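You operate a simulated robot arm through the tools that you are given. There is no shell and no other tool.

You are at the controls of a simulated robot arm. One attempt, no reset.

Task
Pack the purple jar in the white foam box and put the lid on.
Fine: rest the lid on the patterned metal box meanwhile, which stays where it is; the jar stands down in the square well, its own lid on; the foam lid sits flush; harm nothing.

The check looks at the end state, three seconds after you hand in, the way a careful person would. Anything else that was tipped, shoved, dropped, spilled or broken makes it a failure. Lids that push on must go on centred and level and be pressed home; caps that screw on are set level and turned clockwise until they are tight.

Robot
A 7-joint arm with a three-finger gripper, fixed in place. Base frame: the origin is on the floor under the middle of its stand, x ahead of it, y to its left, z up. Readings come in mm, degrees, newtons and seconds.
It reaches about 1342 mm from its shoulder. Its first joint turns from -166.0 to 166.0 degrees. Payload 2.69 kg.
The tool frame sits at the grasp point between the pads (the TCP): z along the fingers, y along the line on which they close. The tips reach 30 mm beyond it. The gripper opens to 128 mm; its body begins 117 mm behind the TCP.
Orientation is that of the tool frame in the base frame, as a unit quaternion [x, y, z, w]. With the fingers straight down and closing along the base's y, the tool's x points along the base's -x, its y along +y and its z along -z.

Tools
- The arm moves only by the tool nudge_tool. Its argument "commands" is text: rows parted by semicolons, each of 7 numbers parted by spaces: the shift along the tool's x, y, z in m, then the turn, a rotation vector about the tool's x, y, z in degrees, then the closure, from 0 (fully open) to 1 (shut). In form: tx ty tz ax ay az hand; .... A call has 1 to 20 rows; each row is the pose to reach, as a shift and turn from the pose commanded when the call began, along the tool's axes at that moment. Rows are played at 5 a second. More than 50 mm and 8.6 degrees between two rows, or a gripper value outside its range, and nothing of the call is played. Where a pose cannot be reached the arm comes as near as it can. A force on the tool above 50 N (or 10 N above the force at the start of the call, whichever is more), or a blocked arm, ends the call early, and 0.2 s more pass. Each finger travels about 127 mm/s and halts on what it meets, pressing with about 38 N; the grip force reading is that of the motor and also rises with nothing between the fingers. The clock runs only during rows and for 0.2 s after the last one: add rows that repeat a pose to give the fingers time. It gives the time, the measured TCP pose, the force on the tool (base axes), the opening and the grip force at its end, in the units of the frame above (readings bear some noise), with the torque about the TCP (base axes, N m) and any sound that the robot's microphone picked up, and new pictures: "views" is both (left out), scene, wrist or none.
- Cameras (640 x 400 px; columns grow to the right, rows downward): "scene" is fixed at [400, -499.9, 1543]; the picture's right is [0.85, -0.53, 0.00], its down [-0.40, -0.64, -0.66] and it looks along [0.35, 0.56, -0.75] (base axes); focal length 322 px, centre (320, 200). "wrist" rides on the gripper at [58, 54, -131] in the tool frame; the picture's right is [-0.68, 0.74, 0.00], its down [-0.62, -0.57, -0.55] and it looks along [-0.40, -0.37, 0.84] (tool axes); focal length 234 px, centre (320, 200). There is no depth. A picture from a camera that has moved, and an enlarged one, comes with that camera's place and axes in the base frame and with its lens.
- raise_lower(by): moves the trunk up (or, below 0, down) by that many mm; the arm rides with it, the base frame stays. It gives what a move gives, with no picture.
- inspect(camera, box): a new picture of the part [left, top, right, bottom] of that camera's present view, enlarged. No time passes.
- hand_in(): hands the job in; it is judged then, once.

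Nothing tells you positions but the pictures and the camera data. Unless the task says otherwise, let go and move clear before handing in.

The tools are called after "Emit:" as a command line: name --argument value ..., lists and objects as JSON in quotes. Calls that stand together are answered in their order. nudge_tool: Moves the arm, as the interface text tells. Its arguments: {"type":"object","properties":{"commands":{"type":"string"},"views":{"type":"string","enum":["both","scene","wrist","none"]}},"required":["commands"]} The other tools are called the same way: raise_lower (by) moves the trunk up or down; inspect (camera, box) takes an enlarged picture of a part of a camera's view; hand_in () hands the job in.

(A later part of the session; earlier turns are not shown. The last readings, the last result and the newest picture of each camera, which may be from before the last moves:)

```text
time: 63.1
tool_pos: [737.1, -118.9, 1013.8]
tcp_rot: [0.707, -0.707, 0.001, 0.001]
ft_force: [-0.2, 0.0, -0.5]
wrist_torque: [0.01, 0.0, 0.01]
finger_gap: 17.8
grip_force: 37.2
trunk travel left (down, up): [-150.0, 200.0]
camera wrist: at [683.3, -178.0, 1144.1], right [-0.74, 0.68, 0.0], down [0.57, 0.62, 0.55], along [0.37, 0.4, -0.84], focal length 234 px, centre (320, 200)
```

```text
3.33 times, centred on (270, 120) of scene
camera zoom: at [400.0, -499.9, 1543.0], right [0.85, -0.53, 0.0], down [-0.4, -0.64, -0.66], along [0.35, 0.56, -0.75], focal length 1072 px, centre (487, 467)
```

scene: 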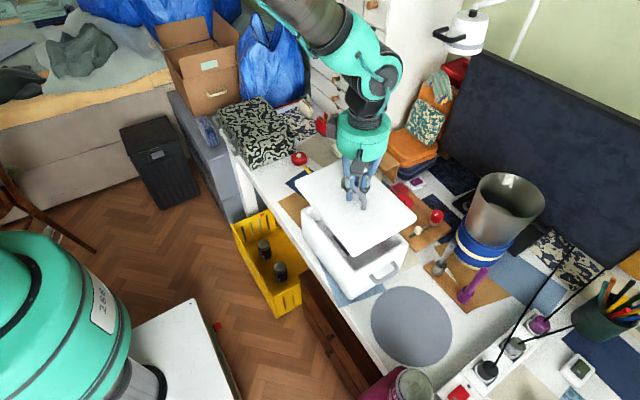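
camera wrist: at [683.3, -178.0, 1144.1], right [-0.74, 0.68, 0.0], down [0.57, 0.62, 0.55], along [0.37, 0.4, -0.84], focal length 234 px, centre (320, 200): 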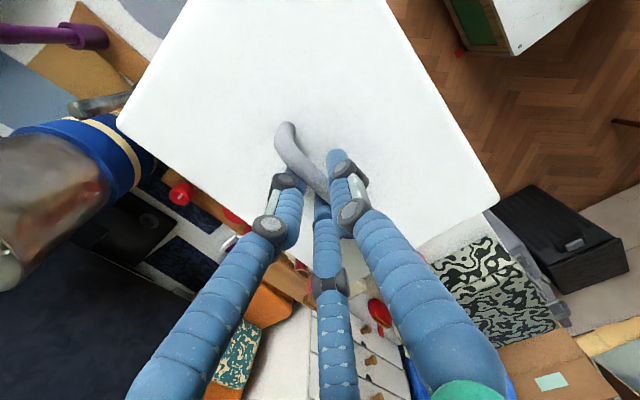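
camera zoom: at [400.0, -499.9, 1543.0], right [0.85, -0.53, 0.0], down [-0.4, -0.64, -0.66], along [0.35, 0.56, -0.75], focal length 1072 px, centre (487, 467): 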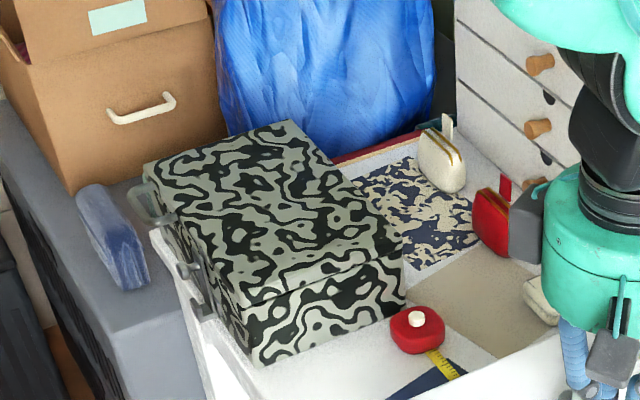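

Nothing on the metal box moved, and the lid is above the foam box, about 6 mm short in x. I'll correct that and lower to about 20 mm above the rim to compare edges.

Emit:
nudge_tool --commands "0.001 -0.006 0.015 0 0 0 1; 0.001 -0.006 0.035 0 0 0 1; 0.001 -0.006 0.055 0 0 0 1; 0.001 -0.006 0.075 0 0 0 1; 0.001 -0.006 0.075 0 0 0 1"

Emit:
inspect --camera "scene" --box '[290, 140, 450, 260]'

Emit:
inspect --camera "scene" --box '[280, 160, 480, 320]'

```text
time: 64.3
tool_pos: [748.8, -120.5, 936.6]
tcp_rot: [0.707, -0.707, 0.001, 0.0]
ft_force: [1.0, 0.0, -1.1]
wrist_torque: [0.02, 0.04, 0.0]
finger_gap: 17.9
grip_force: 38.1
trunk travel left (down, up): [-150.0, 200.0]
camera wrist: at [694.1, -179.2, 1067.1], right [-0.74, 0.68, 0.0], down [0.57, 0.62, 0.55], along [0.37, 0.4, -0.84], focal length 234 px, centre (320, 200)
```

scene: 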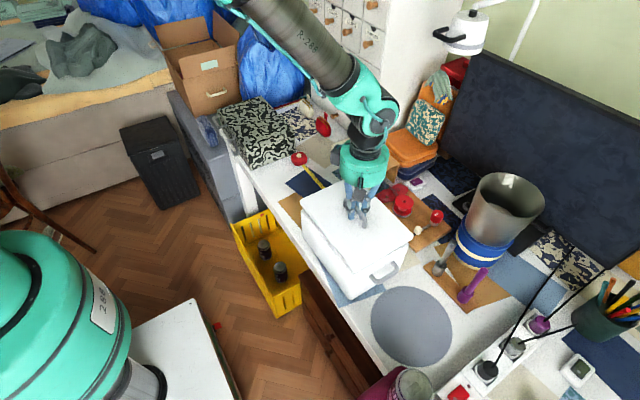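
wrist: 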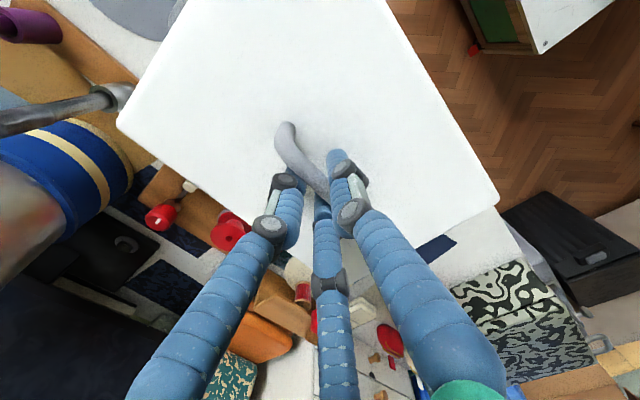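

```text
3.33 times, centred on (370, 200) of scene
camera zoom: at [400.0, -499.9, 1543.0], right [0.85, -0.53, 0.0], down [-0.4, -0.64, -0.66], along [0.35, 0.56, -0.75], focal length 1072 px, centre (153, 200)
```

zoom: 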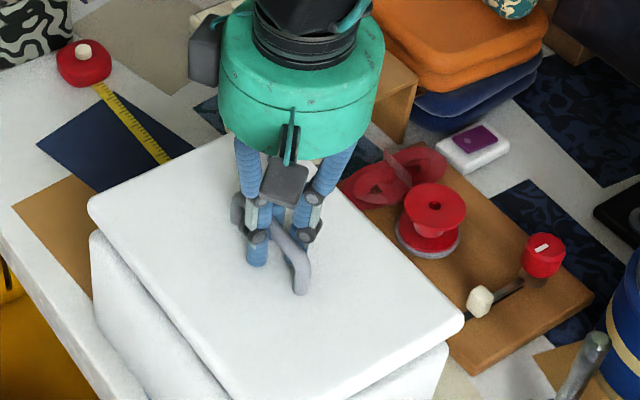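

```text
2.50 times, centred on (380, 240) of scene
camera zoom: at [400.0, -499.9, 1543.0], right [0.85, -0.53, 0.0], down [-0.4, -0.64, -0.66], along [0.35, 0.56, -0.75], focal length 804 px, centre (170, 100)
```

zoom: 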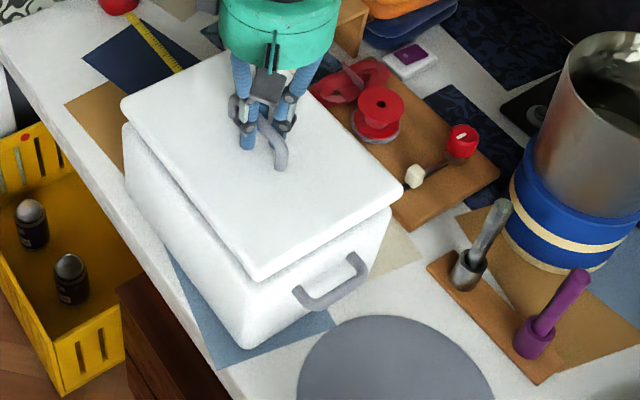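

Emit:
nudge_tool --commands "0 0 0 0 0 0 1; 0 0 0 0 0 0 1; 0 0 0 0 0 0 1; 0 0 0 0 0 0 1" --views "none"

Emit:
inspect --camera "wrist" --box '[80, 60, 240, 180]'

Emit:
inspect --camera "wrist" --box '[420, 120, 580, 240]'

```text
time: 65.3
tool_pos: [748.7, -120.0, 936.6]
tcp_rot: [0.707, -0.707, 0.001, 0.0]
ft_force: [-0.1, -0.3, 0.2]
wrist_torque: [0.01, -0.01, 0.01]
finger_gap: 17.7
grip_force: 38.2
trunk travel left (down, up): [-150.0, 200.0]
```

```text
3.33 times, centred on (160, 120) of wrist
camera zoom: at [693.7, -179.2, 1067.4], right [-0.74, 0.68, 0.0], down [0.57, 0.62, 0.55], along [0.37, 0.4, -0.84], focal length 781 px, centre (853, 467)
```

zoom: 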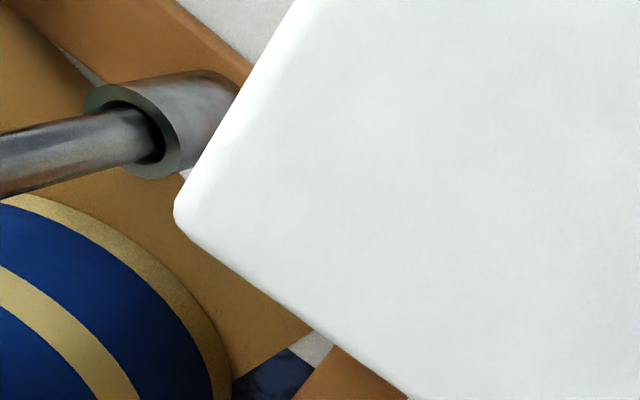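

```text
3.33 times, centred on (500, 180) of wrist
camera zoom: at [693.7, -179.2, 1067.4], right [-0.74, 0.68, 0.0], down [0.57, 0.62, 0.55], along [0.37, 0.4, -0.84], focal length 781 px, centre (-280, 267)
```

zoom: 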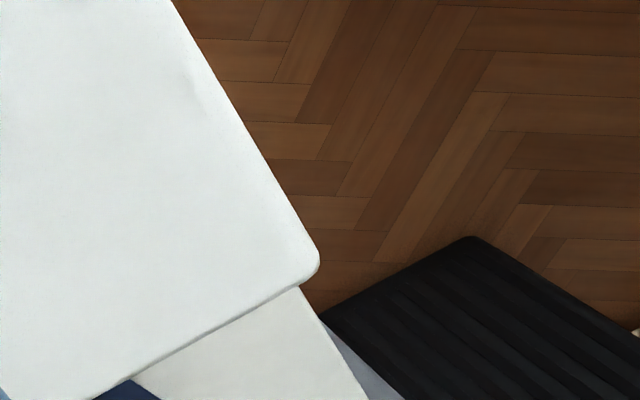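

The arm has settled at x≈748.7. Compared with the box, the lid should move about 3 mm toward −x and 1 mm toward −y. I'll apply that and lower to just above the seat.

Emit:
nudge_tool --commands "0.001 0.003 0.004 0 0 0 1; 0.001 0.003 0.009 0 0 0 1; 0.001 0.003 0.014 0 0 0 1; 0.001 0.003 0.014 0 0 0 1; 0.001 0.003 0.014 0 0 0 1"

Emit:
inspect --camera "scene" --box '[295, 190, 345, 230]'

Emit:
inspect --camera "scene" --box '[330, 230, 430, 300]'

Emit:
inspect --camera "scene" --box '[280, 160, 480, 320]'

```text
time: 66.5
tool_pos: [745.5, -121.9, 922.6]
tcp_rot: [-0.707, 0.707, -0.001, -0.001]
ft_force: [0.0, 0.8, 0.2]
wrist_torque: [-0.01, -0.01, 0.01]
finger_gap: 17.8
grip_force: 37.4
trunk travel left (down, up): [-150.0, 200.0]
camera wrist: at [690.7, -180.4, 1053.4], right [-0.74, 0.68, 0.0], down [0.57, 0.62, 0.55], along [0.37, 0.4, -0.84], focal length 234 px, centre (320, 200)
```

scene: 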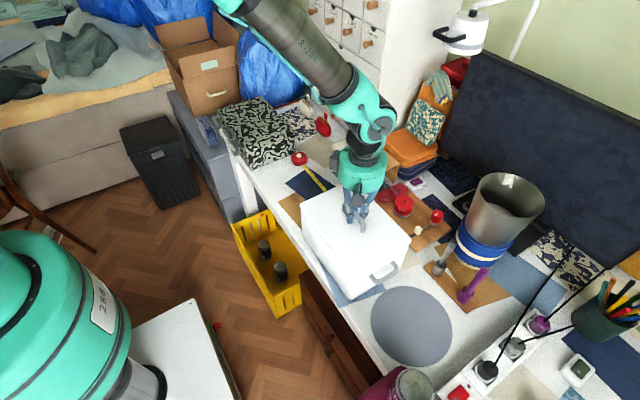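
wrist: 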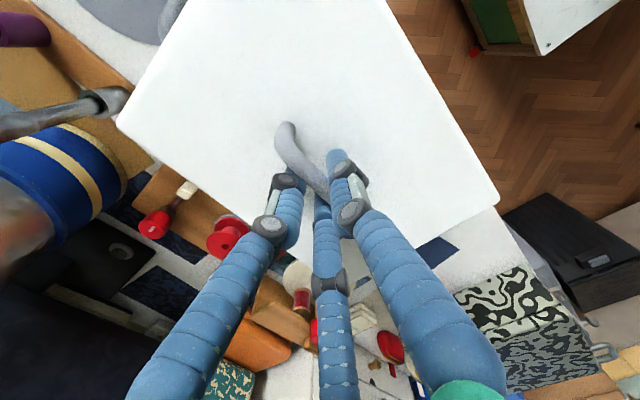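

```text
10.00 times, centred on (320, 210) of scene
camera zoom: at [400.0, -499.9, 1543.0], right [0.85, -0.53, 0.0], down [-0.4, -0.64, -0.66], along [0.35, 0.56, -0.75], focal length 3216 px, centre (320, 100)
```

zoom: 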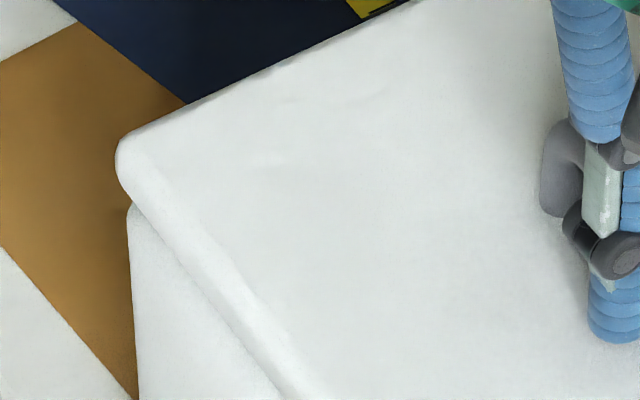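

```text
5.71 times, centred on (380, 265) of scene
camera zoom: at [400.0, -499.9, 1543.0], right [0.85, -0.53, 0.0], down [-0.4, -0.64, -0.66], along [0.35, 0.56, -0.75], focal length 1838 px, centre (-23, -171)
```

zoom: 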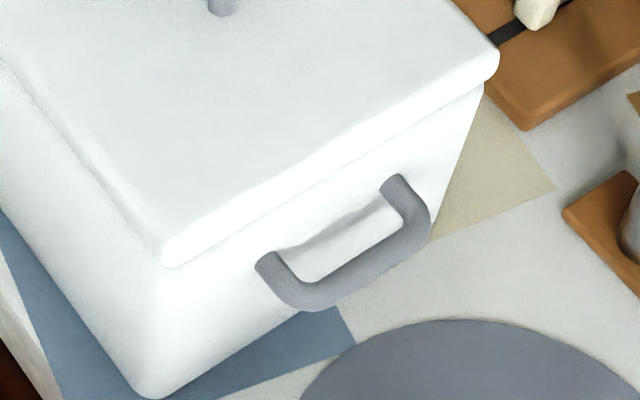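

```text
2.50 times, centred on (380, 240) of scene
camera zoom: at [400.0, -499.9, 1543.0], right [0.85, -0.53, 0.0], down [-0.4, -0.64, -0.66], along [0.35, 0.56, -0.75], focal length 804 px, centre (170, 100)
```

zoom: 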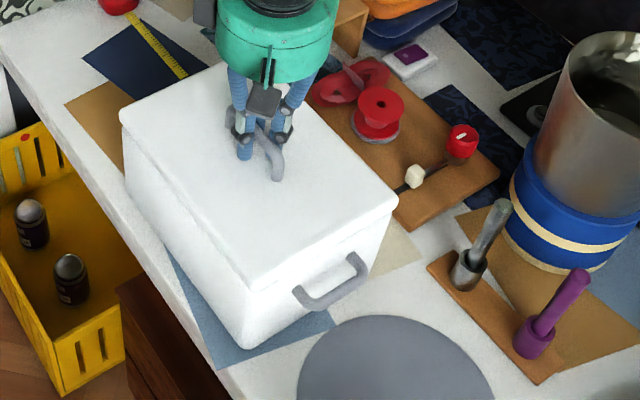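

The overhang looks even (about 3 mm left and right). I'll lower in small steps until the lid touches.

Emit:
nudge_tool --commands "0 0 0.002 0 0 0 1; 0 0 0.004 0 0 0 1; 0 0 0.004 0 0 0 1; 0 0 0.004 0 0 0 1" --views "none"

Emit:
inspect --camera "scene" --box '[295, 190, 345, 230]'

Emit:
inspect --camera "scene" --box '[330, 230, 430, 300]'

```text
time: 67.5
tool_pos: [744.9, -121.2, 918.8]
tcp_rot: [0.707, -0.707, 0.001, 0.001]
ft_force: [0.6, 0.3, -1.1]
wrist_torque: [0.03, -0.01, -0.04]
finger_gap: 17.8
grip_force: 38.0
trunk travel left (down, up): [-150.0, 200.0]
```

```text
10.00 times, centred on (320, 210) of scene
camera zoom: at [400.0, -499.9, 1543.0], right [0.85, -0.53, 0.0], down [-0.4, -0.64, -0.66], along [0.35, 0.56, -0.75], focal length 3216 px, centre (320, 100)
```

zoom: 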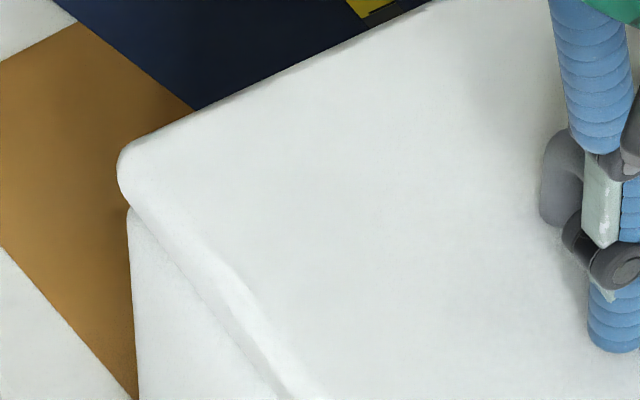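

```text
5.71 times, centred on (380, 265) of scene
camera zoom: at [400.0, -499.9, 1543.0], right [0.85, -0.53, 0.0], down [-0.4, -0.64, -0.66], along [0.35, 0.56, -0.75], focal length 1838 px, centre (-23, -171)
```

zoom: 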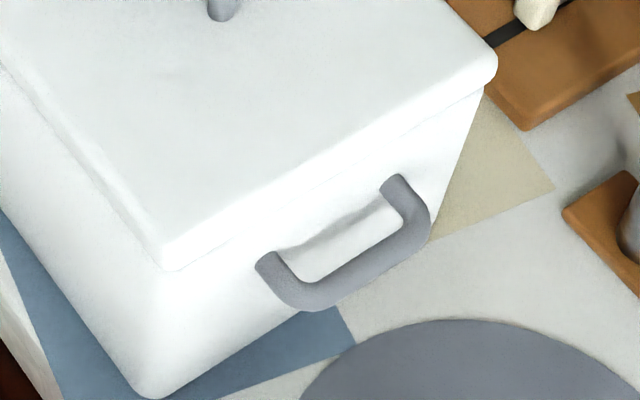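

Emit:
nudge_tool --commands "0 0 0.001 0 0 0 1; 0 0 0.002 0 0 0 1; 0 0 0.002 0 0 0 1" --views "none"

```text
time: 68.3
tool_pos: [745.9, -121.1, 916.3]
tcp_rot: [-0.706, 0.708, -0.001, -0.001]
ft_force: [0.1, 0.0, 0.3]
wrist_torque: [-0.02, 0.03, 0.02]
finger_gap: 17.6
grip_force: 37.5
trunk travel left (down, up): [-150.0, 200.0]
```

Emit:
nudge_tool --commands "0 0 0.001 0 0 0 1; 0 0 0.002 0 0 0 1; 0 0 0.002 0 0 0 1" --views "none"

```text
time: 69.1
tool_pos: [745.7, -122.0, 916.2]
tcp_rot: [-0.707, 0.707, 0.0, -0.001]
ft_force: [-1.4, 1.2, 6.9]
wrist_torque: [0.09, 0.04, 0.0]
finger_gap: 17.7
grip_force: 38.1
trunk travel left (down, up): [-150.0, 200.0]
```

First contact (7 N) is at z≈916. I'll check the pictures before pressing further.

Emit:
inspect --camera "scene" --box '[295, 190, 345, 230]'

Emit:
inspect --camera "scene" --box '[330, 230, 430, 300]'

Emit:
inspect --camera "scene" --box '[280, 160, 480, 320]'

Emit:
inspect --camera "scene" --box '[300, 150, 420, 240]'

```text
10.00 times, centred on (320, 210) of scene
camera zoom: at [400.0, -499.9, 1543.0], right [0.85, -0.53, 0.0], down [-0.4, -0.64, -0.66], along [0.35, 0.56, -0.75], focal length 3216 px, centre (320, 100)
```

zoom: 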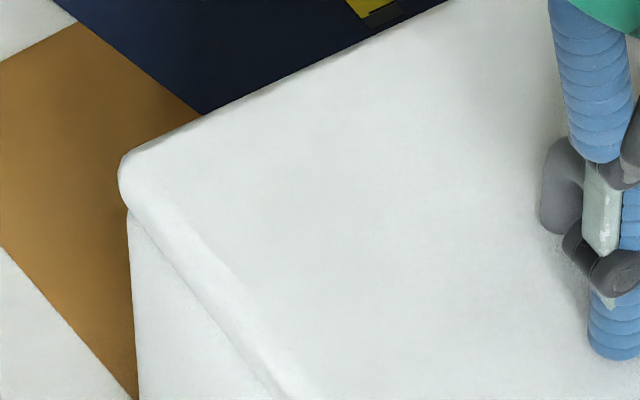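

```text
5.71 times, centred on (380, 265) of scene
camera zoom: at [400.0, -499.9, 1543.0], right [0.85, -0.53, 0.0], down [-0.4, -0.64, -0.66], along [0.35, 0.56, -0.75], focal length 1838 px, centre (-23, -171)
```

zoom: 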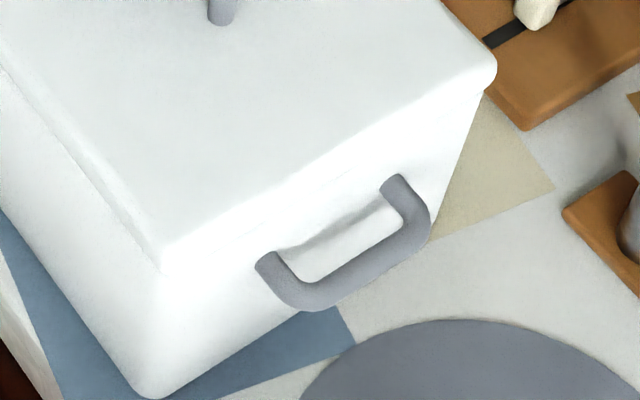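

```text
2.50 times, centred on (380, 240) of scene
camera zoom: at [400.0, -499.9, 1543.0], right [0.85, -0.53, 0.0], down [-0.4, -0.64, -0.66], along [0.35, 0.56, -0.75], focal length 804 px, centre (170, 100)
```

zoom: 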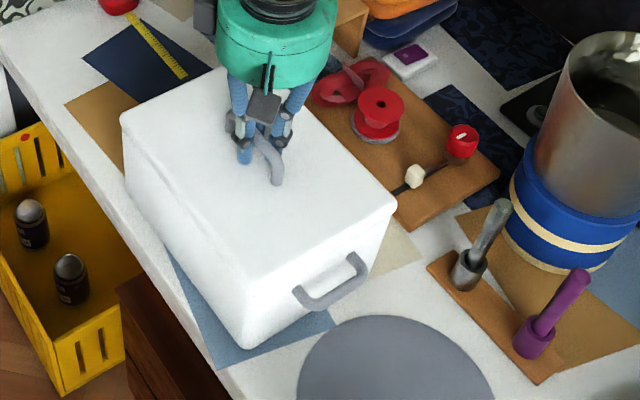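

```text
4.44 times, centred on (360, 195) of scene
camera zoom: at [400.0, -499.9, 1543.0], right [0.85, -0.53, 0.0], down [-0.4, -0.64, -0.66], along [0.35, 0.56, -0.75], focal length 1430 px, centre (142, 222)
```

zoom: 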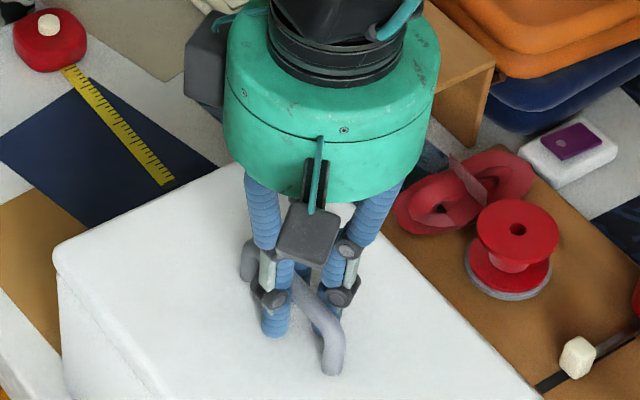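

Emit:
nudge_tool --commands "0 0 0.001 0 0 0 1; 0 0 0.002 0 0 0 1; 0 0 0.002 0 0 0 1; 0 0 0.002 0 0 0 1" --views "none"

Emit:
inspect --camera "scene" --box '[295, 190, 345, 230]'

Emit:
inspect --camera "scene" --box '[330, 230, 430, 300]'

```text
time: 70.1
tool_pos: [746.6, -122.0, 914.4]
tcp_rot: [0.707, -0.707, 0.001, 0.0]
ft_force: [-2.5, -2.2, 25.1]
wrist_torque: [-0.12, 0.11, 0.03]
finger_gap: 19.1
grip_force: 37.9
trunk travel left (down, up): [-150.0, 200.0]
```

```text
10.00 times, centred on (320, 210) of scene
camera zoom: at [400.0, -499.9, 1543.0], right [0.85, -0.53, 0.0], down [-0.4, -0.64, -0.66], along [0.35, 0.56, -0.75], focal length 3216 px, centre (320, 100)
```

zoom: 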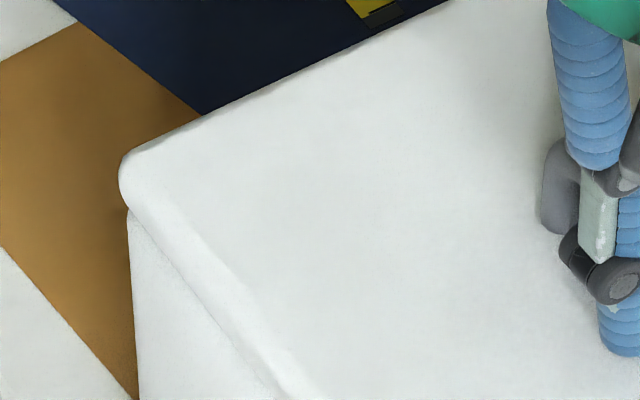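

```text
5.71 times, centred on (380, 265) of scene
camera zoom: at [400.0, -499.9, 1543.0], right [0.85, -0.53, 0.0], down [-0.4, -0.64, -0.66], along [0.35, 0.56, -0.75], focal length 1838 px, centre (-23, -171)
```

zoom: 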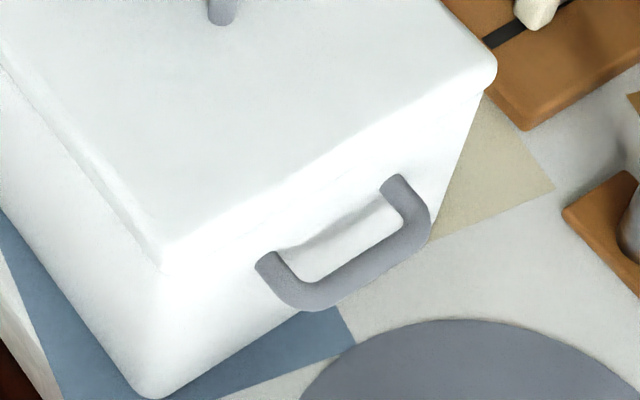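

The lid's contact height matches its original seat (about 12 mm above the metal-box contact, as before), and it did not move further under 25 N. I'll relieve the force, open and rise clear, then check alignment.

Emit:
nudge_tool --commands "0 0 -0.002 0 0 0 1; 0 0 -0.003 0 0 0 1; 0 0 -0.003 0 0 0 0.8; 0 0 -0.003 0 0 0 0.6; 0 0 -0.003 0 0 0 0.4; 0 0 -0.003 0 0 0 0.35; 0 0 -0.003 0 0 0 0.35; 0 0 -0.003 0 0 0 0.35"

Emit:
inspect --camera "wrist" --box '[160, 60, 480, 260]'

Emit:
inspect --camera "scene" --box '[280, 160, 480, 320]'

```text
time: 71.9
tool_pos: [744.7, -122.1, 916.6]
tcp_rot: [0.707, -0.707, 0.0, 0.001]
ft_force: [0.0, 0.4, 0.3]
wrist_torque: [0.03, -0.03, 0.0]
finger_gap: 83.2
grip_force: 0.0
trunk travel left (down, up): [-150.0, 200.0]
camera wrist: at [691.0, -180.2, 1045.8], right [-0.74, 0.68, 0.0], down [0.57, 0.62, 0.55], along [0.37, 0.4, -0.84], focal length 234 px, centre (320, 200)
```

scene: 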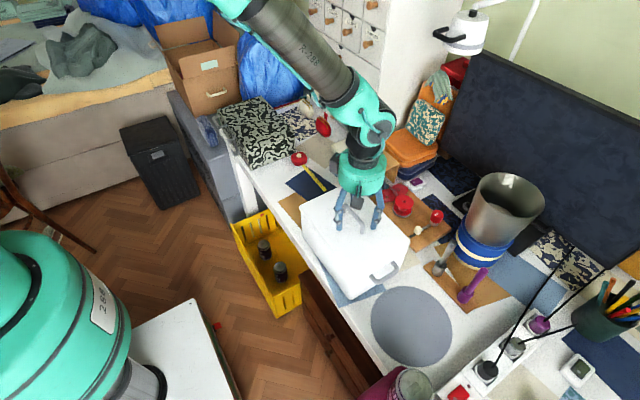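
wrist: 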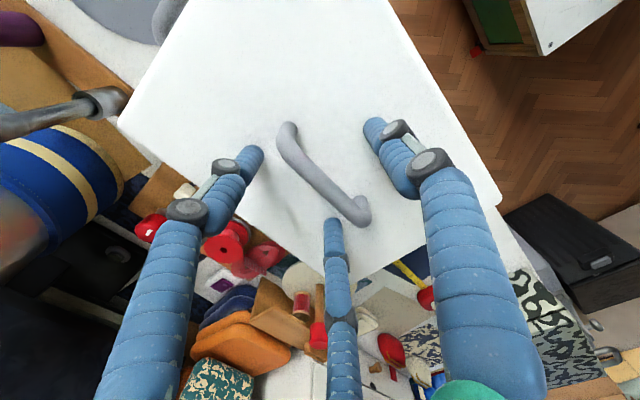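

```text
2.00 times, centred on (320, 160) of wrist
camera zoom: at [691.0, -180.2, 1045.8], right [-0.74, 0.68, 0.0], down [0.57, 0.62, 0.55], along [0.37, 0.4, -0.84], focal length 468 px, centre (320, 280)
```

zoom: 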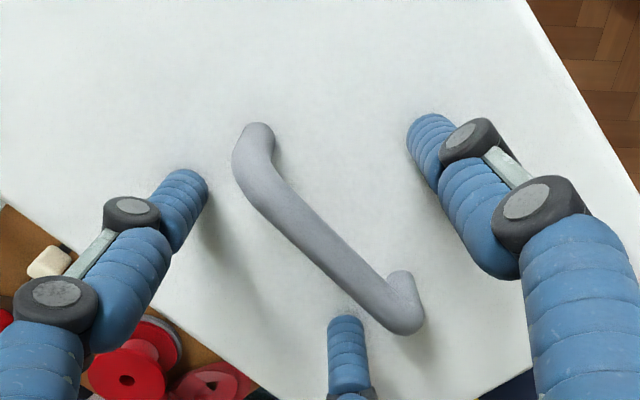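

```text
2.50 times, centred on (380, 240) of scene
camera zoom: at [400.0, -499.9, 1543.0], right [0.85, -0.53, 0.0], down [-0.4, -0.64, -0.66], along [0.35, 0.56, -0.75], focal length 804 px, centre (170, 100)
```

zoom: 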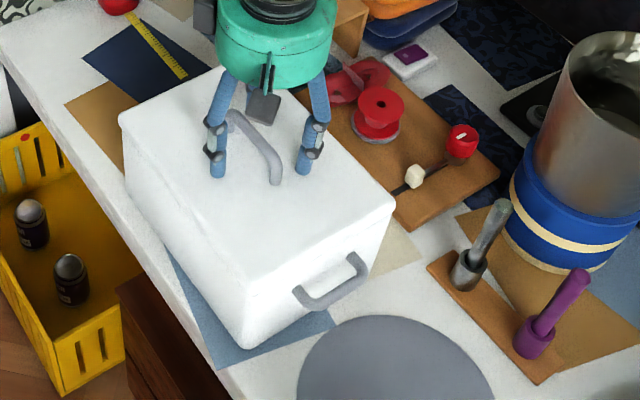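

Emit:
nudge_tool --commands "0 0 -0.015 0 0 0 0.35; 0 0 -0.04 0 0 0 0.35; 0 0 -0.075 0 0 0 0.35; 0 0 -0.115 0 0 0 0.35; 0 0 -0.15 0 0 0 0.35; 0.03 0.03 -0.18 0 0 0 0.6; 0.05 0.05 -0.2 0 0 0 0.9; 0.05 0.05 -0.2 0 0 0 0.9; 0.05 0.05 -0.2 0 0 0 0.9"

Emit:
inspect --camera "wrist" --box '[180, 0, 440, 180]'

Emit:
inspect --camera "scene" --box '[280, 160, 480, 320]'

Emit:
inspect --camera "scene" --box '[330, 230, 430, 300]'

```text
refused: row 6 steps farther than a row can; nothing moved
```

```text
2.22 times, centred on (310, 90) of wrist
camera zoom: at [691.0, -180.2, 1045.8], right [-0.74, 0.68, 0.0], down [0.57, 0.62, 0.55], along [0.37, 0.4, -0.84], focal length 520 px, centre (342, 444)
```

zoom: 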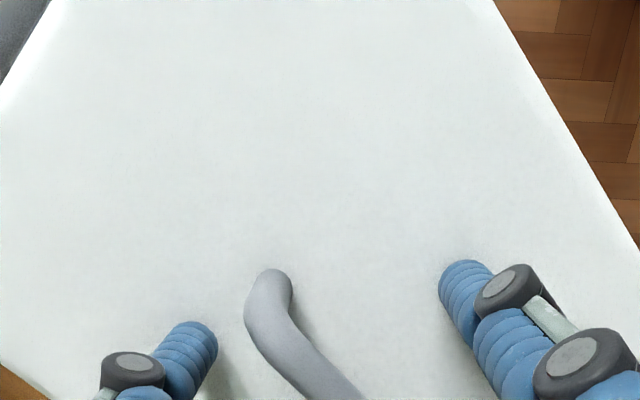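

```text
2.50 times, centred on (380, 240) of scene
camera zoom: at [400.0, -499.9, 1543.0], right [0.85, -0.53, 0.0], down [-0.4, -0.64, -0.66], along [0.35, 0.56, -0.75], focal length 804 px, centre (170, 100)
```

zoom: 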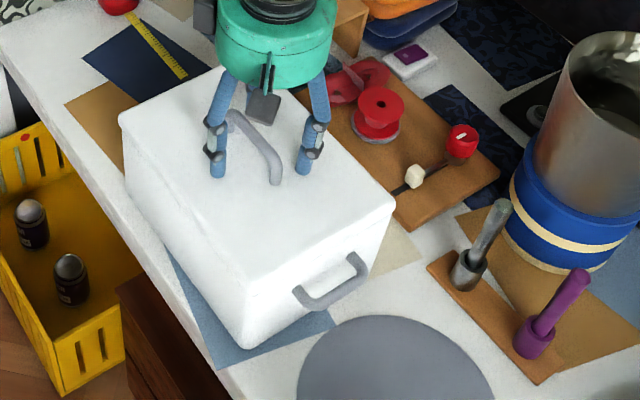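

```text
5.71 times, centred on (380, 265) of scene
camera zoom: at [400.0, -499.9, 1543.0], right [0.85, -0.53, 0.0], down [-0.4, -0.64, -0.66], along [0.35, 0.56, -0.75], focal length 1838 px, centre (-23, -171)
```

zoom: 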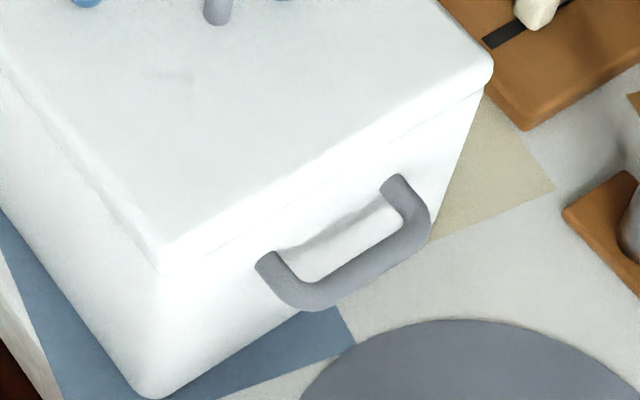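

That call was refused for too large a step, so I repeat the rise with smaller ones.

Emit:
nudge_tool --commands "0 0 -0.015 0 0 0 0.35; 0 0 -0.04 0 0 0 0.35; 0 0 -0.075 0 0 0 0.35; 0 0 -0.11 0 0 0 0.35; 0 0 -0.145 0 0 0 0.35; 0.02 0.02 -0.17 0 0 0 0.6; 0.04 0.04 -0.19 0 0 0 0.9; 0.05 0.05 -0.2 0 0 0 0.9; 0.05 0.05 -0.2 0 0 0 0.9; 0.05 0.05 -0.2 0 0 0 0.9"

Emit:
inspect --camera "wrist" --box '[180, 0, 440, 180]'

Emit:
inspect --camera "scene" --box '[280, 160, 480, 320]'

Emit:
inspect --camera "scene" --box '[330, 230, 430, 300]'

Emit:
inspect --camera "scene" --box '[295, 170, 395, 240]'

```text
time: 74.1
tool_pos: [696.7, -170.0, 1114.3]
tcp_rot: [-0.707, 0.707, 0.0, 0.0]
ft_force: [0.6, 0.2, -0.3]
wrist_torque: [-0.02, 0.04, 0.02]
finger_gap: 13.0
grip_force: 0.0
trunk travel left (down, up): [-150.0, 200.0]
camera wrist: at [641.4, -228.5, 1245.5], right [-0.74, 0.68, 0.0], down [0.57, 0.62, 0.55], along [0.37, 0.4, -0.84], focal length 234 px, centre (320, 200)
```

scene: 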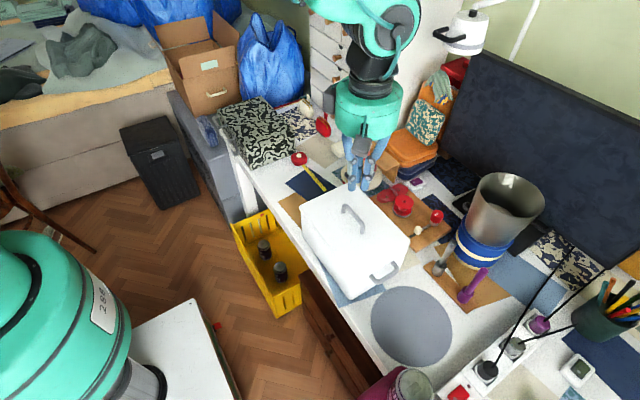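
wrist: 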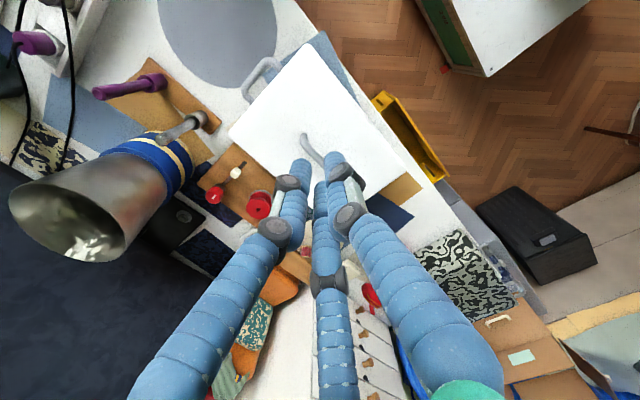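

```text
2.22 times, centred on (310, 90) of wrist
camera zoom: at [641.4, -228.5, 1245.5], right [-0.74, 0.68, 0.0], down [0.57, 0.62, 0.55], along [0.37, 0.4, -0.84], focal length 520 px, centre (342, 444)
```

zoom: 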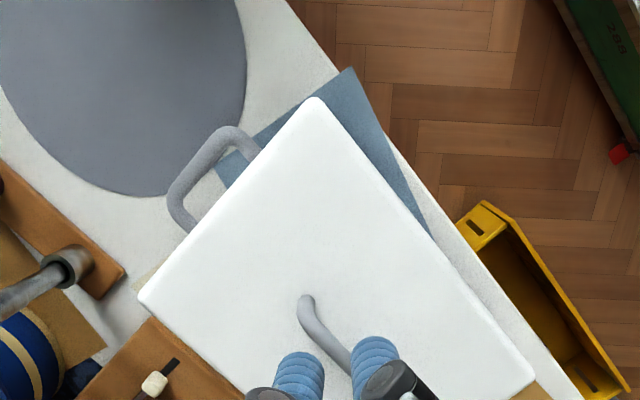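

```text
2.50 times, centred on (380, 240) of scene
camera zoom: at [400.0, -499.9, 1543.0], right [0.85, -0.53, 0.0], down [-0.4, -0.64, -0.66], along [0.35, 0.56, -0.75], focal length 804 px, centre (170, 100)
```

zoom: 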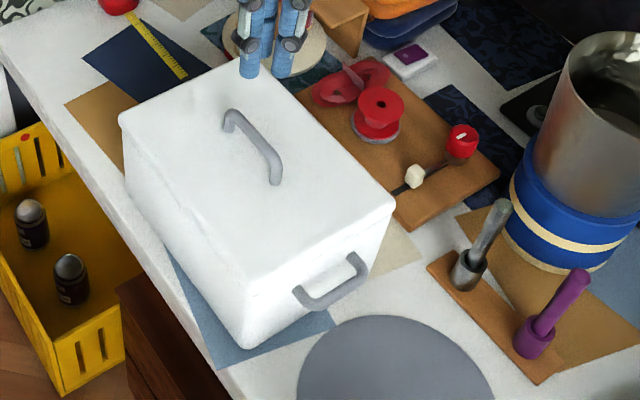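

```text
5.71 times, centred on (380, 265) of scene
camera zoom: at [400.0, -499.9, 1543.0], right [0.85, -0.53, 0.0], down [-0.4, -0.64, -0.66], along [0.35, 0.56, -0.75], focal length 1838 px, centre (-23, -171)
```

zoom: 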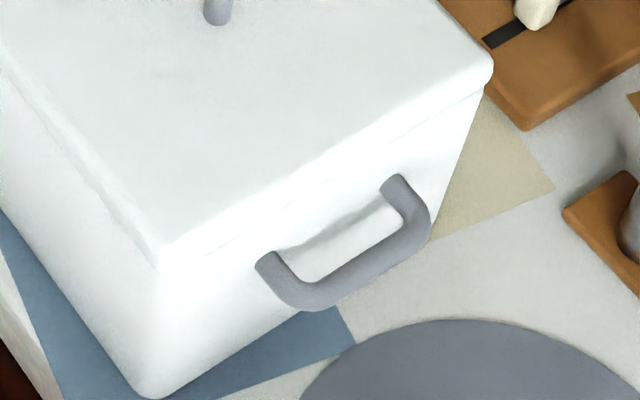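

```text
5.71 times, centred on (345, 205) of scene
camera zoom: at [400.0, -499.9, 1543.0], right [0.85, -0.53, 0.0], down [-0.4, -0.64, -0.66], along [0.35, 0.56, -0.75], focal length 1838 px, centre (177, 171)
```

zoom: 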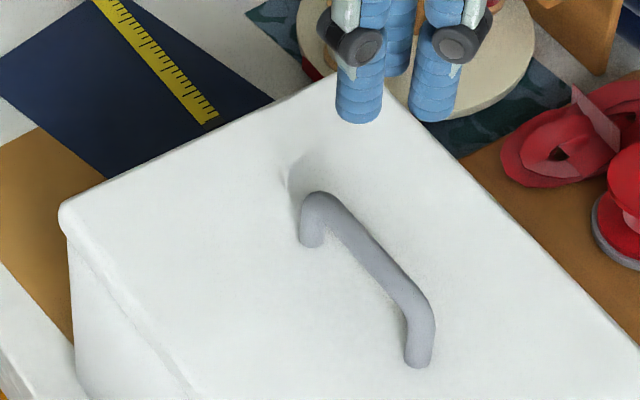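

By the wrist view the lid centre ([736.6, −120.7]) matches the box centre ([737.3, −121.4]). To confirm the far sides too, I'll turn the hand around and look at the +x/+y edges.

Emit:
nudge_tool --commands "-0.006 -0.005 0 0 0 8 0.9; -0.012 -0.01 0 0 0 16 0.9; -0.018 -0.015 0 0 0 24 0.9; -0.024 -0.02 0 0 0 32 0.9; -0.03 -0.025 0 0 0 40 0.9; -0.036 -0.03 0 0 0 48 0.9; -0.042 -0.035 0 0 0 56 0.9; -0.048 -0.04 0 0 0 64 0.9; -0.054 -0.045 0 0 0 72 0.9; -0.06 -0.05 0 0 0 80 0.9; -0.066 -0.055 0 0 0 88 0.9; -0.072 -0.06 0 0 0 96 0.9; -0.078 -0.065 0 0 0 104 0.9; -0.084 -0.07 0 0 0 112 0.9; -0.09 -0.075 0 0 0 120 0.9; -0.096 -0.08 0 0 0 128 0.9; -0.102 -0.085 0 0 0 136 0.9; -0.108 -0.09 0 0 0 144 0.9; -0.114 -0.095 0 0 0 152 0.9; -0.12 -0.1 0 0 0 160 0.9"

Emit:
nudge_tool --commands "0 0 0 0 0 7 0.9; 0 0 0 0 0 14 0.9; 0 0 0 0 0 20 0.9; 0 0 0 0 0 20 0.9; 0 0 0 0 0 20 0.9"

Emit:
inspect --camera "wrist" --box '[160, 0, 480, 200]'

```text
time: 78.3
tool_pos: [795.4, -52.0, 1115.7]
tcp_rot: [0.574, 0.819, -0.001, 0.001]
ft_force: [-1.0, -1.0, -0.5]
wrist_torque: [0.0, 0.0, -0.04]
finger_gap: 13.0
grip_force: 0.0
trunk travel left (down, up): [-150.0, 200.0]
camera wrist: at [825.3, 21.2, 1245.9], right [0.92, -0.39, 0.0], down [-0.32, -0.77, 0.55], along [-0.21, -0.51, -0.83], focal length 234 px, centre (320, 200)
```

scene: 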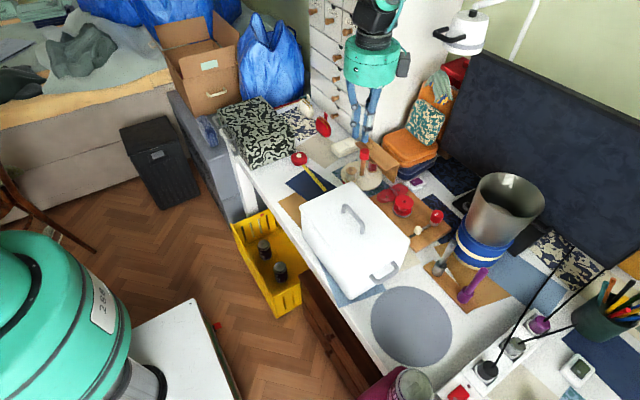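
wrist: 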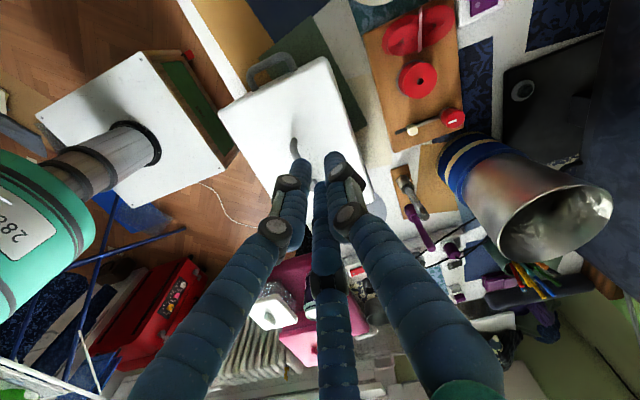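

```text
time: 79.5
tool_pos: [795.5, -52.2, 1115.8]
tcp_rot: [0.707, 0.707, 0.0, 0.001]
ft_force: [0.3, 0.3, 0.2]
wrist_torque: [0.01, 0.02, -0.01]
finger_gap: 13.0
grip_force: 0.0
trunk travel left (down, up): [-150.0, 200.0]
camera wrist: at [848.8, 7.1, 1246.0], right [0.74, -0.68, 0.0], down [-0.57, -0.61, 0.55], along [-0.37, -0.41, -0.84], focal length 234 px, centre (320, 200)
```

scene: 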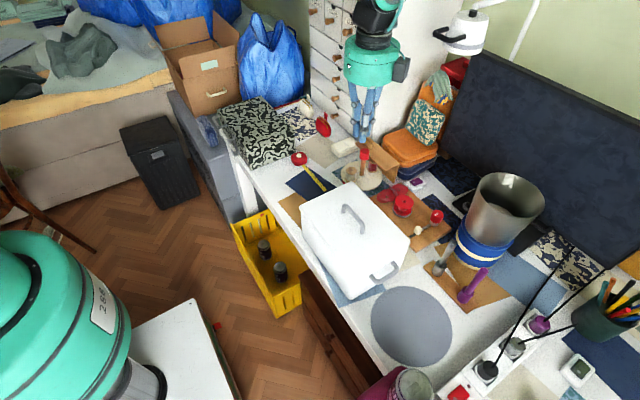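
wrist: 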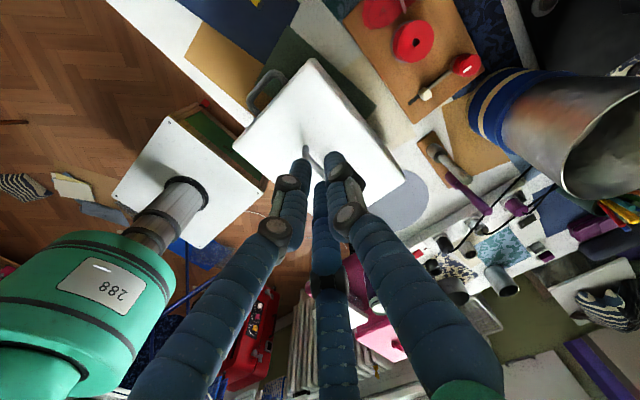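

```text
2.00 times, centred on (320, 100) of wrist
camera zoom: at [848.8, 7.1, 1246.0], right [0.74, -0.68, 0.0], down [-0.57, -0.61, 0.55], along [-0.37, -0.41, -0.84], focal length 468 px, centre (320, 400)
```

zoom: 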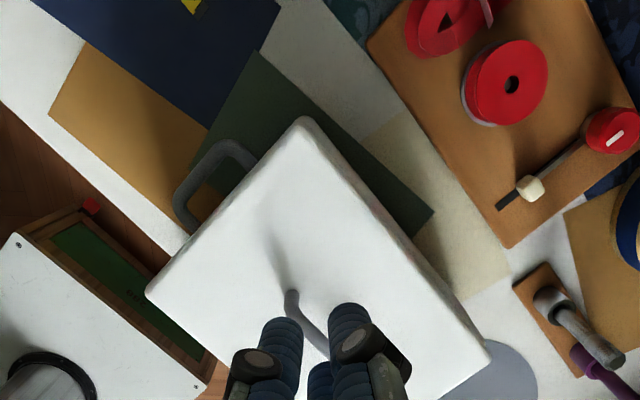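

Emit:
nudge_tool --commands "0.02 0.018 0.02 0 0 0 0.9; 0.04 0.036 0.04 0 0 0 0.9; 0.062 0.055 0.06 0 0 0 0.9; 0.062 0.055 0.06 0 0 0 0.9; 0.062 0.055 0.06 0 0 0 0.9"

Emit:
inspect --camera "wrist" --box '[180, 20, 420, 200]'

Emit:
inspect --camera "wrist" --box '[260, 50, 380, 150]'

```text
time: 80.7
tool_pos: [852.6, 11.4, 1056.9]
tcp_rot: [0.707, 0.707, 0.0, 0.0]
ft_force: [-0.1, 0.1, -0.2]
wrist_torque: [0.02, 0.01, 0.0]
finger_gap: 12.8
grip_force: 0.2
trunk travel left (down, up): [-150.0, 200.0]
camera wrist: at [904.8, 70.1, 1187.1], right [0.74, -0.68, 0.0], down [-0.57, -0.61, 0.55], along [-0.37, -0.41, -0.84], focal length 234 px, centre (320, 200)
```

scene: 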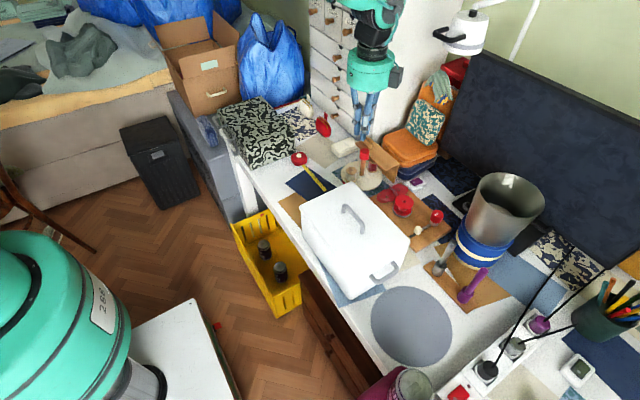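
wrist: 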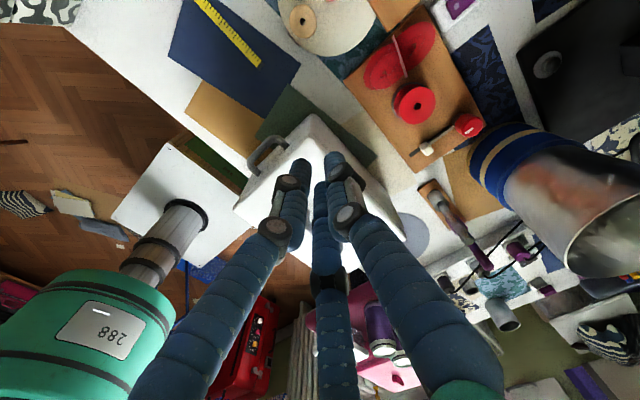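

```text
2.22 times, centred on (300, 110) of wrist
camera zoom: at [904.8, 70.1, 1187.1], right [0.74, -0.68, 0.0], down [-0.57, -0.61, 0.55], along [-0.37, -0.41, -0.84], focal length 520 px, centre (364, 400)
```

zoom: 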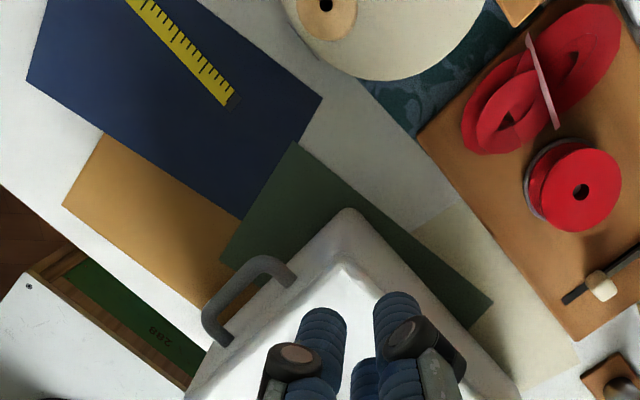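

```text
4.00 times, centred on (320, 100) of wrist
camera zoom: at [904.8, 70.1, 1187.1], right [0.74, -0.68, 0.0], down [-0.57, -0.61, 0.55], along [-0.37, -0.41, -0.84], focal length 937 px, centre (320, 600)
```

zoom: 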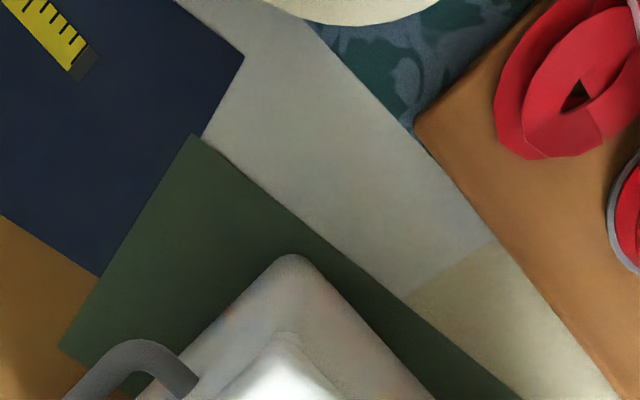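

Emit:
inspect --camera "wrist" --box '[280, 100, 340, 150]'

Emit:
inspect --camera "wrist" --box '[230, 100, 420, 240]'

Emit:
inspect --camera "scene" --box '[290, 160, 430, 310]'

```text
8.00 times, centred on (310, 125) of wrist
camera zoom: at [904.8, 70.1, 1187.1], right [0.74, -0.68, 0.0], down [-0.57, -0.61, 0.55], along [-0.37, -0.41, -0.84], focal length 1873 px, centre (400, 800)
```

zoom: 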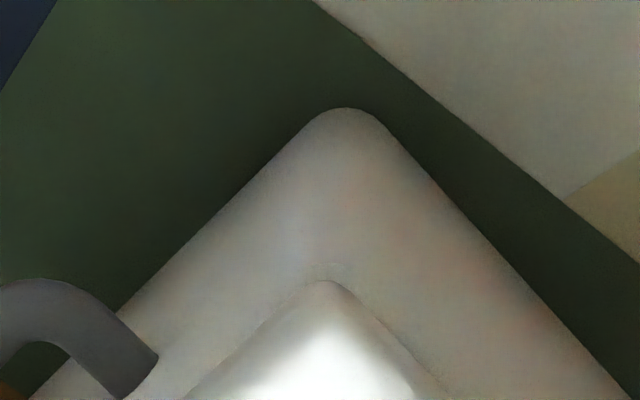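

```text
2.86 times, centred on (325, 170) of wrist
camera zoom: at [904.8, 70.1, 1187.1], right [0.74, -0.68, 0.0], down [-0.57, -0.61, 0.55], along [-0.37, -0.41, -0.84], focal length 669 px, centre (306, 286)
```

zoom: 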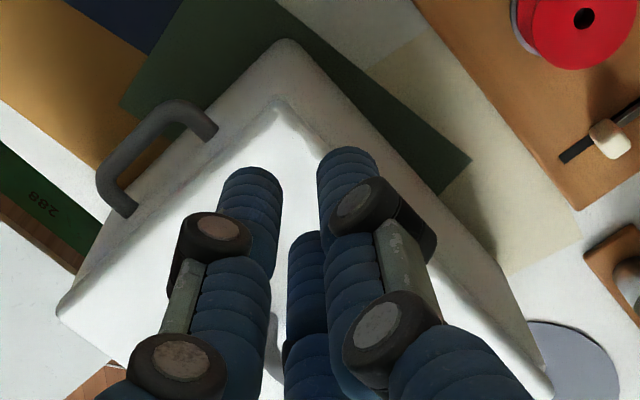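

```text
2.67 times, centred on (360, 235) of scene
camera zoom: at [400.0, -499.9, 1543.0], right [0.85, -0.53, 0.0], down [-0.4, -0.64, -0.66], along [0.35, 0.56, -0.75], focal length 858 px, centre (213, 107)
```

zoom: 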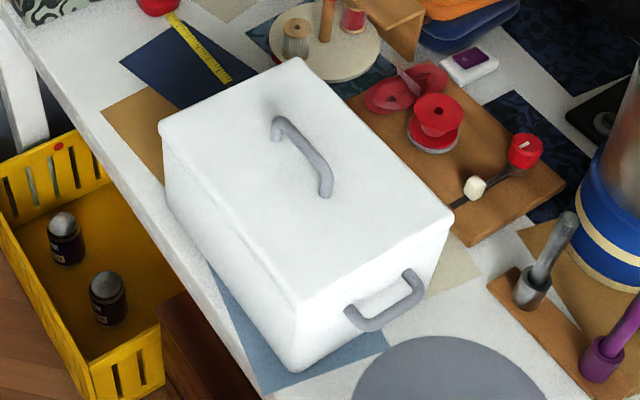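

Emit:
inspect --camera "scene" --box '[290, 140, 450, 260]'

Emit:
inspect --camera "scene" --box '[280, 160, 480, 320]'

Emit:
inspect --camera "scene" --box '[345, 255, 385, 295]'

Emit:
inspect --camera "scene" --box '[390, 215, 420, 245]'

```text
3.33 times, centred on (370, 200) of scene
camera zoom: at [400.0, -499.9, 1543.0], right [0.85, -0.53, 0.0], down [-0.4, -0.64, -0.66], along [0.35, 0.56, -0.75], focal length 1072 px, centre (153, 200)
```

zoom: 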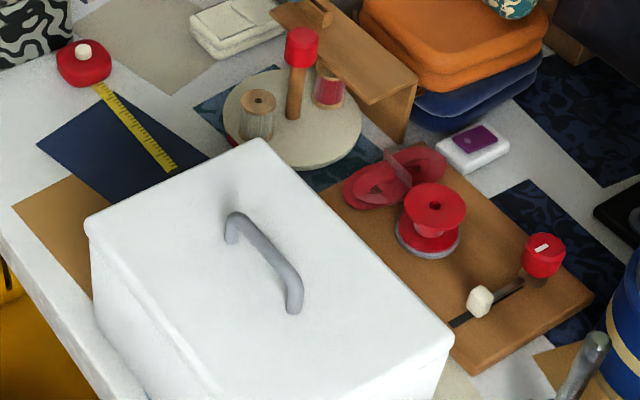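

```text
2.50 times, centred on (380, 240) of scene
camera zoom: at [400.0, -499.9, 1543.0], right [0.85, -0.53, 0.0], down [-0.4, -0.64, -0.66], along [0.35, 0.56, -0.75], focal length 804 px, centre (170, 100)
```

zoom: 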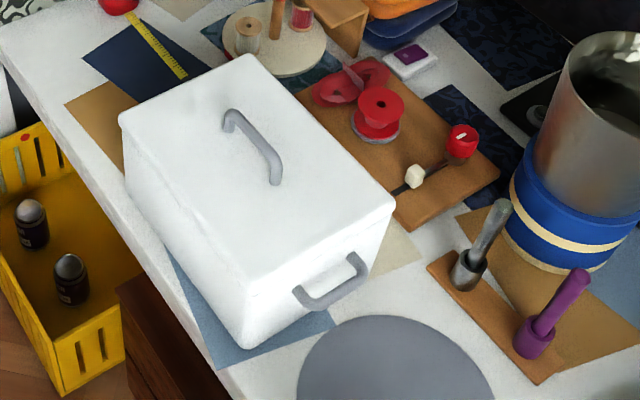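

```text
10.00 times, centred on (365, 275) of scene
camera zoom: at [400.0, -499.9, 1543.0], right [0.85, -0.53, 0.0], down [-0.4, -0.64, -0.66], along [0.35, 0.56, -0.75], focal length 3216 px, centre (-130, -550)
```

zoom: 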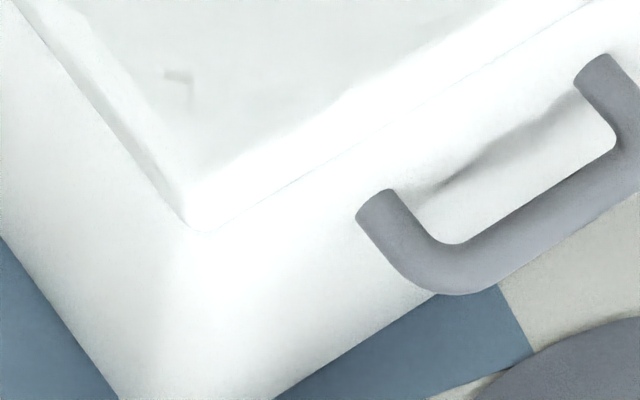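

```text
13.33 times, centred on (405, 230) of scene
camera zoom: at [400.0, -499.9, 1543.0], right [0.85, -0.53, 0.0], down [-0.4, -0.64, -0.66], along [0.35, 0.56, -0.75], focal length 4288 px, centre (-813, -200)
```

zoom: 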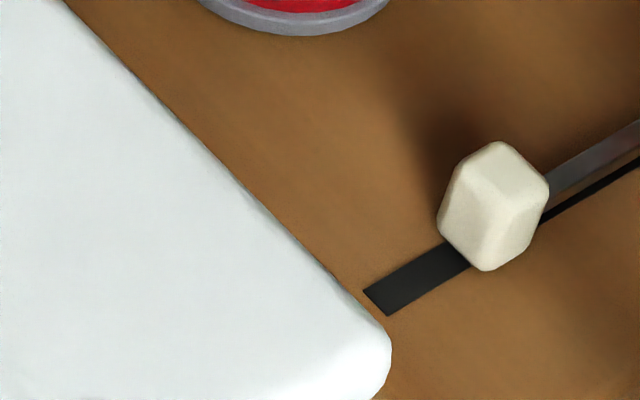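

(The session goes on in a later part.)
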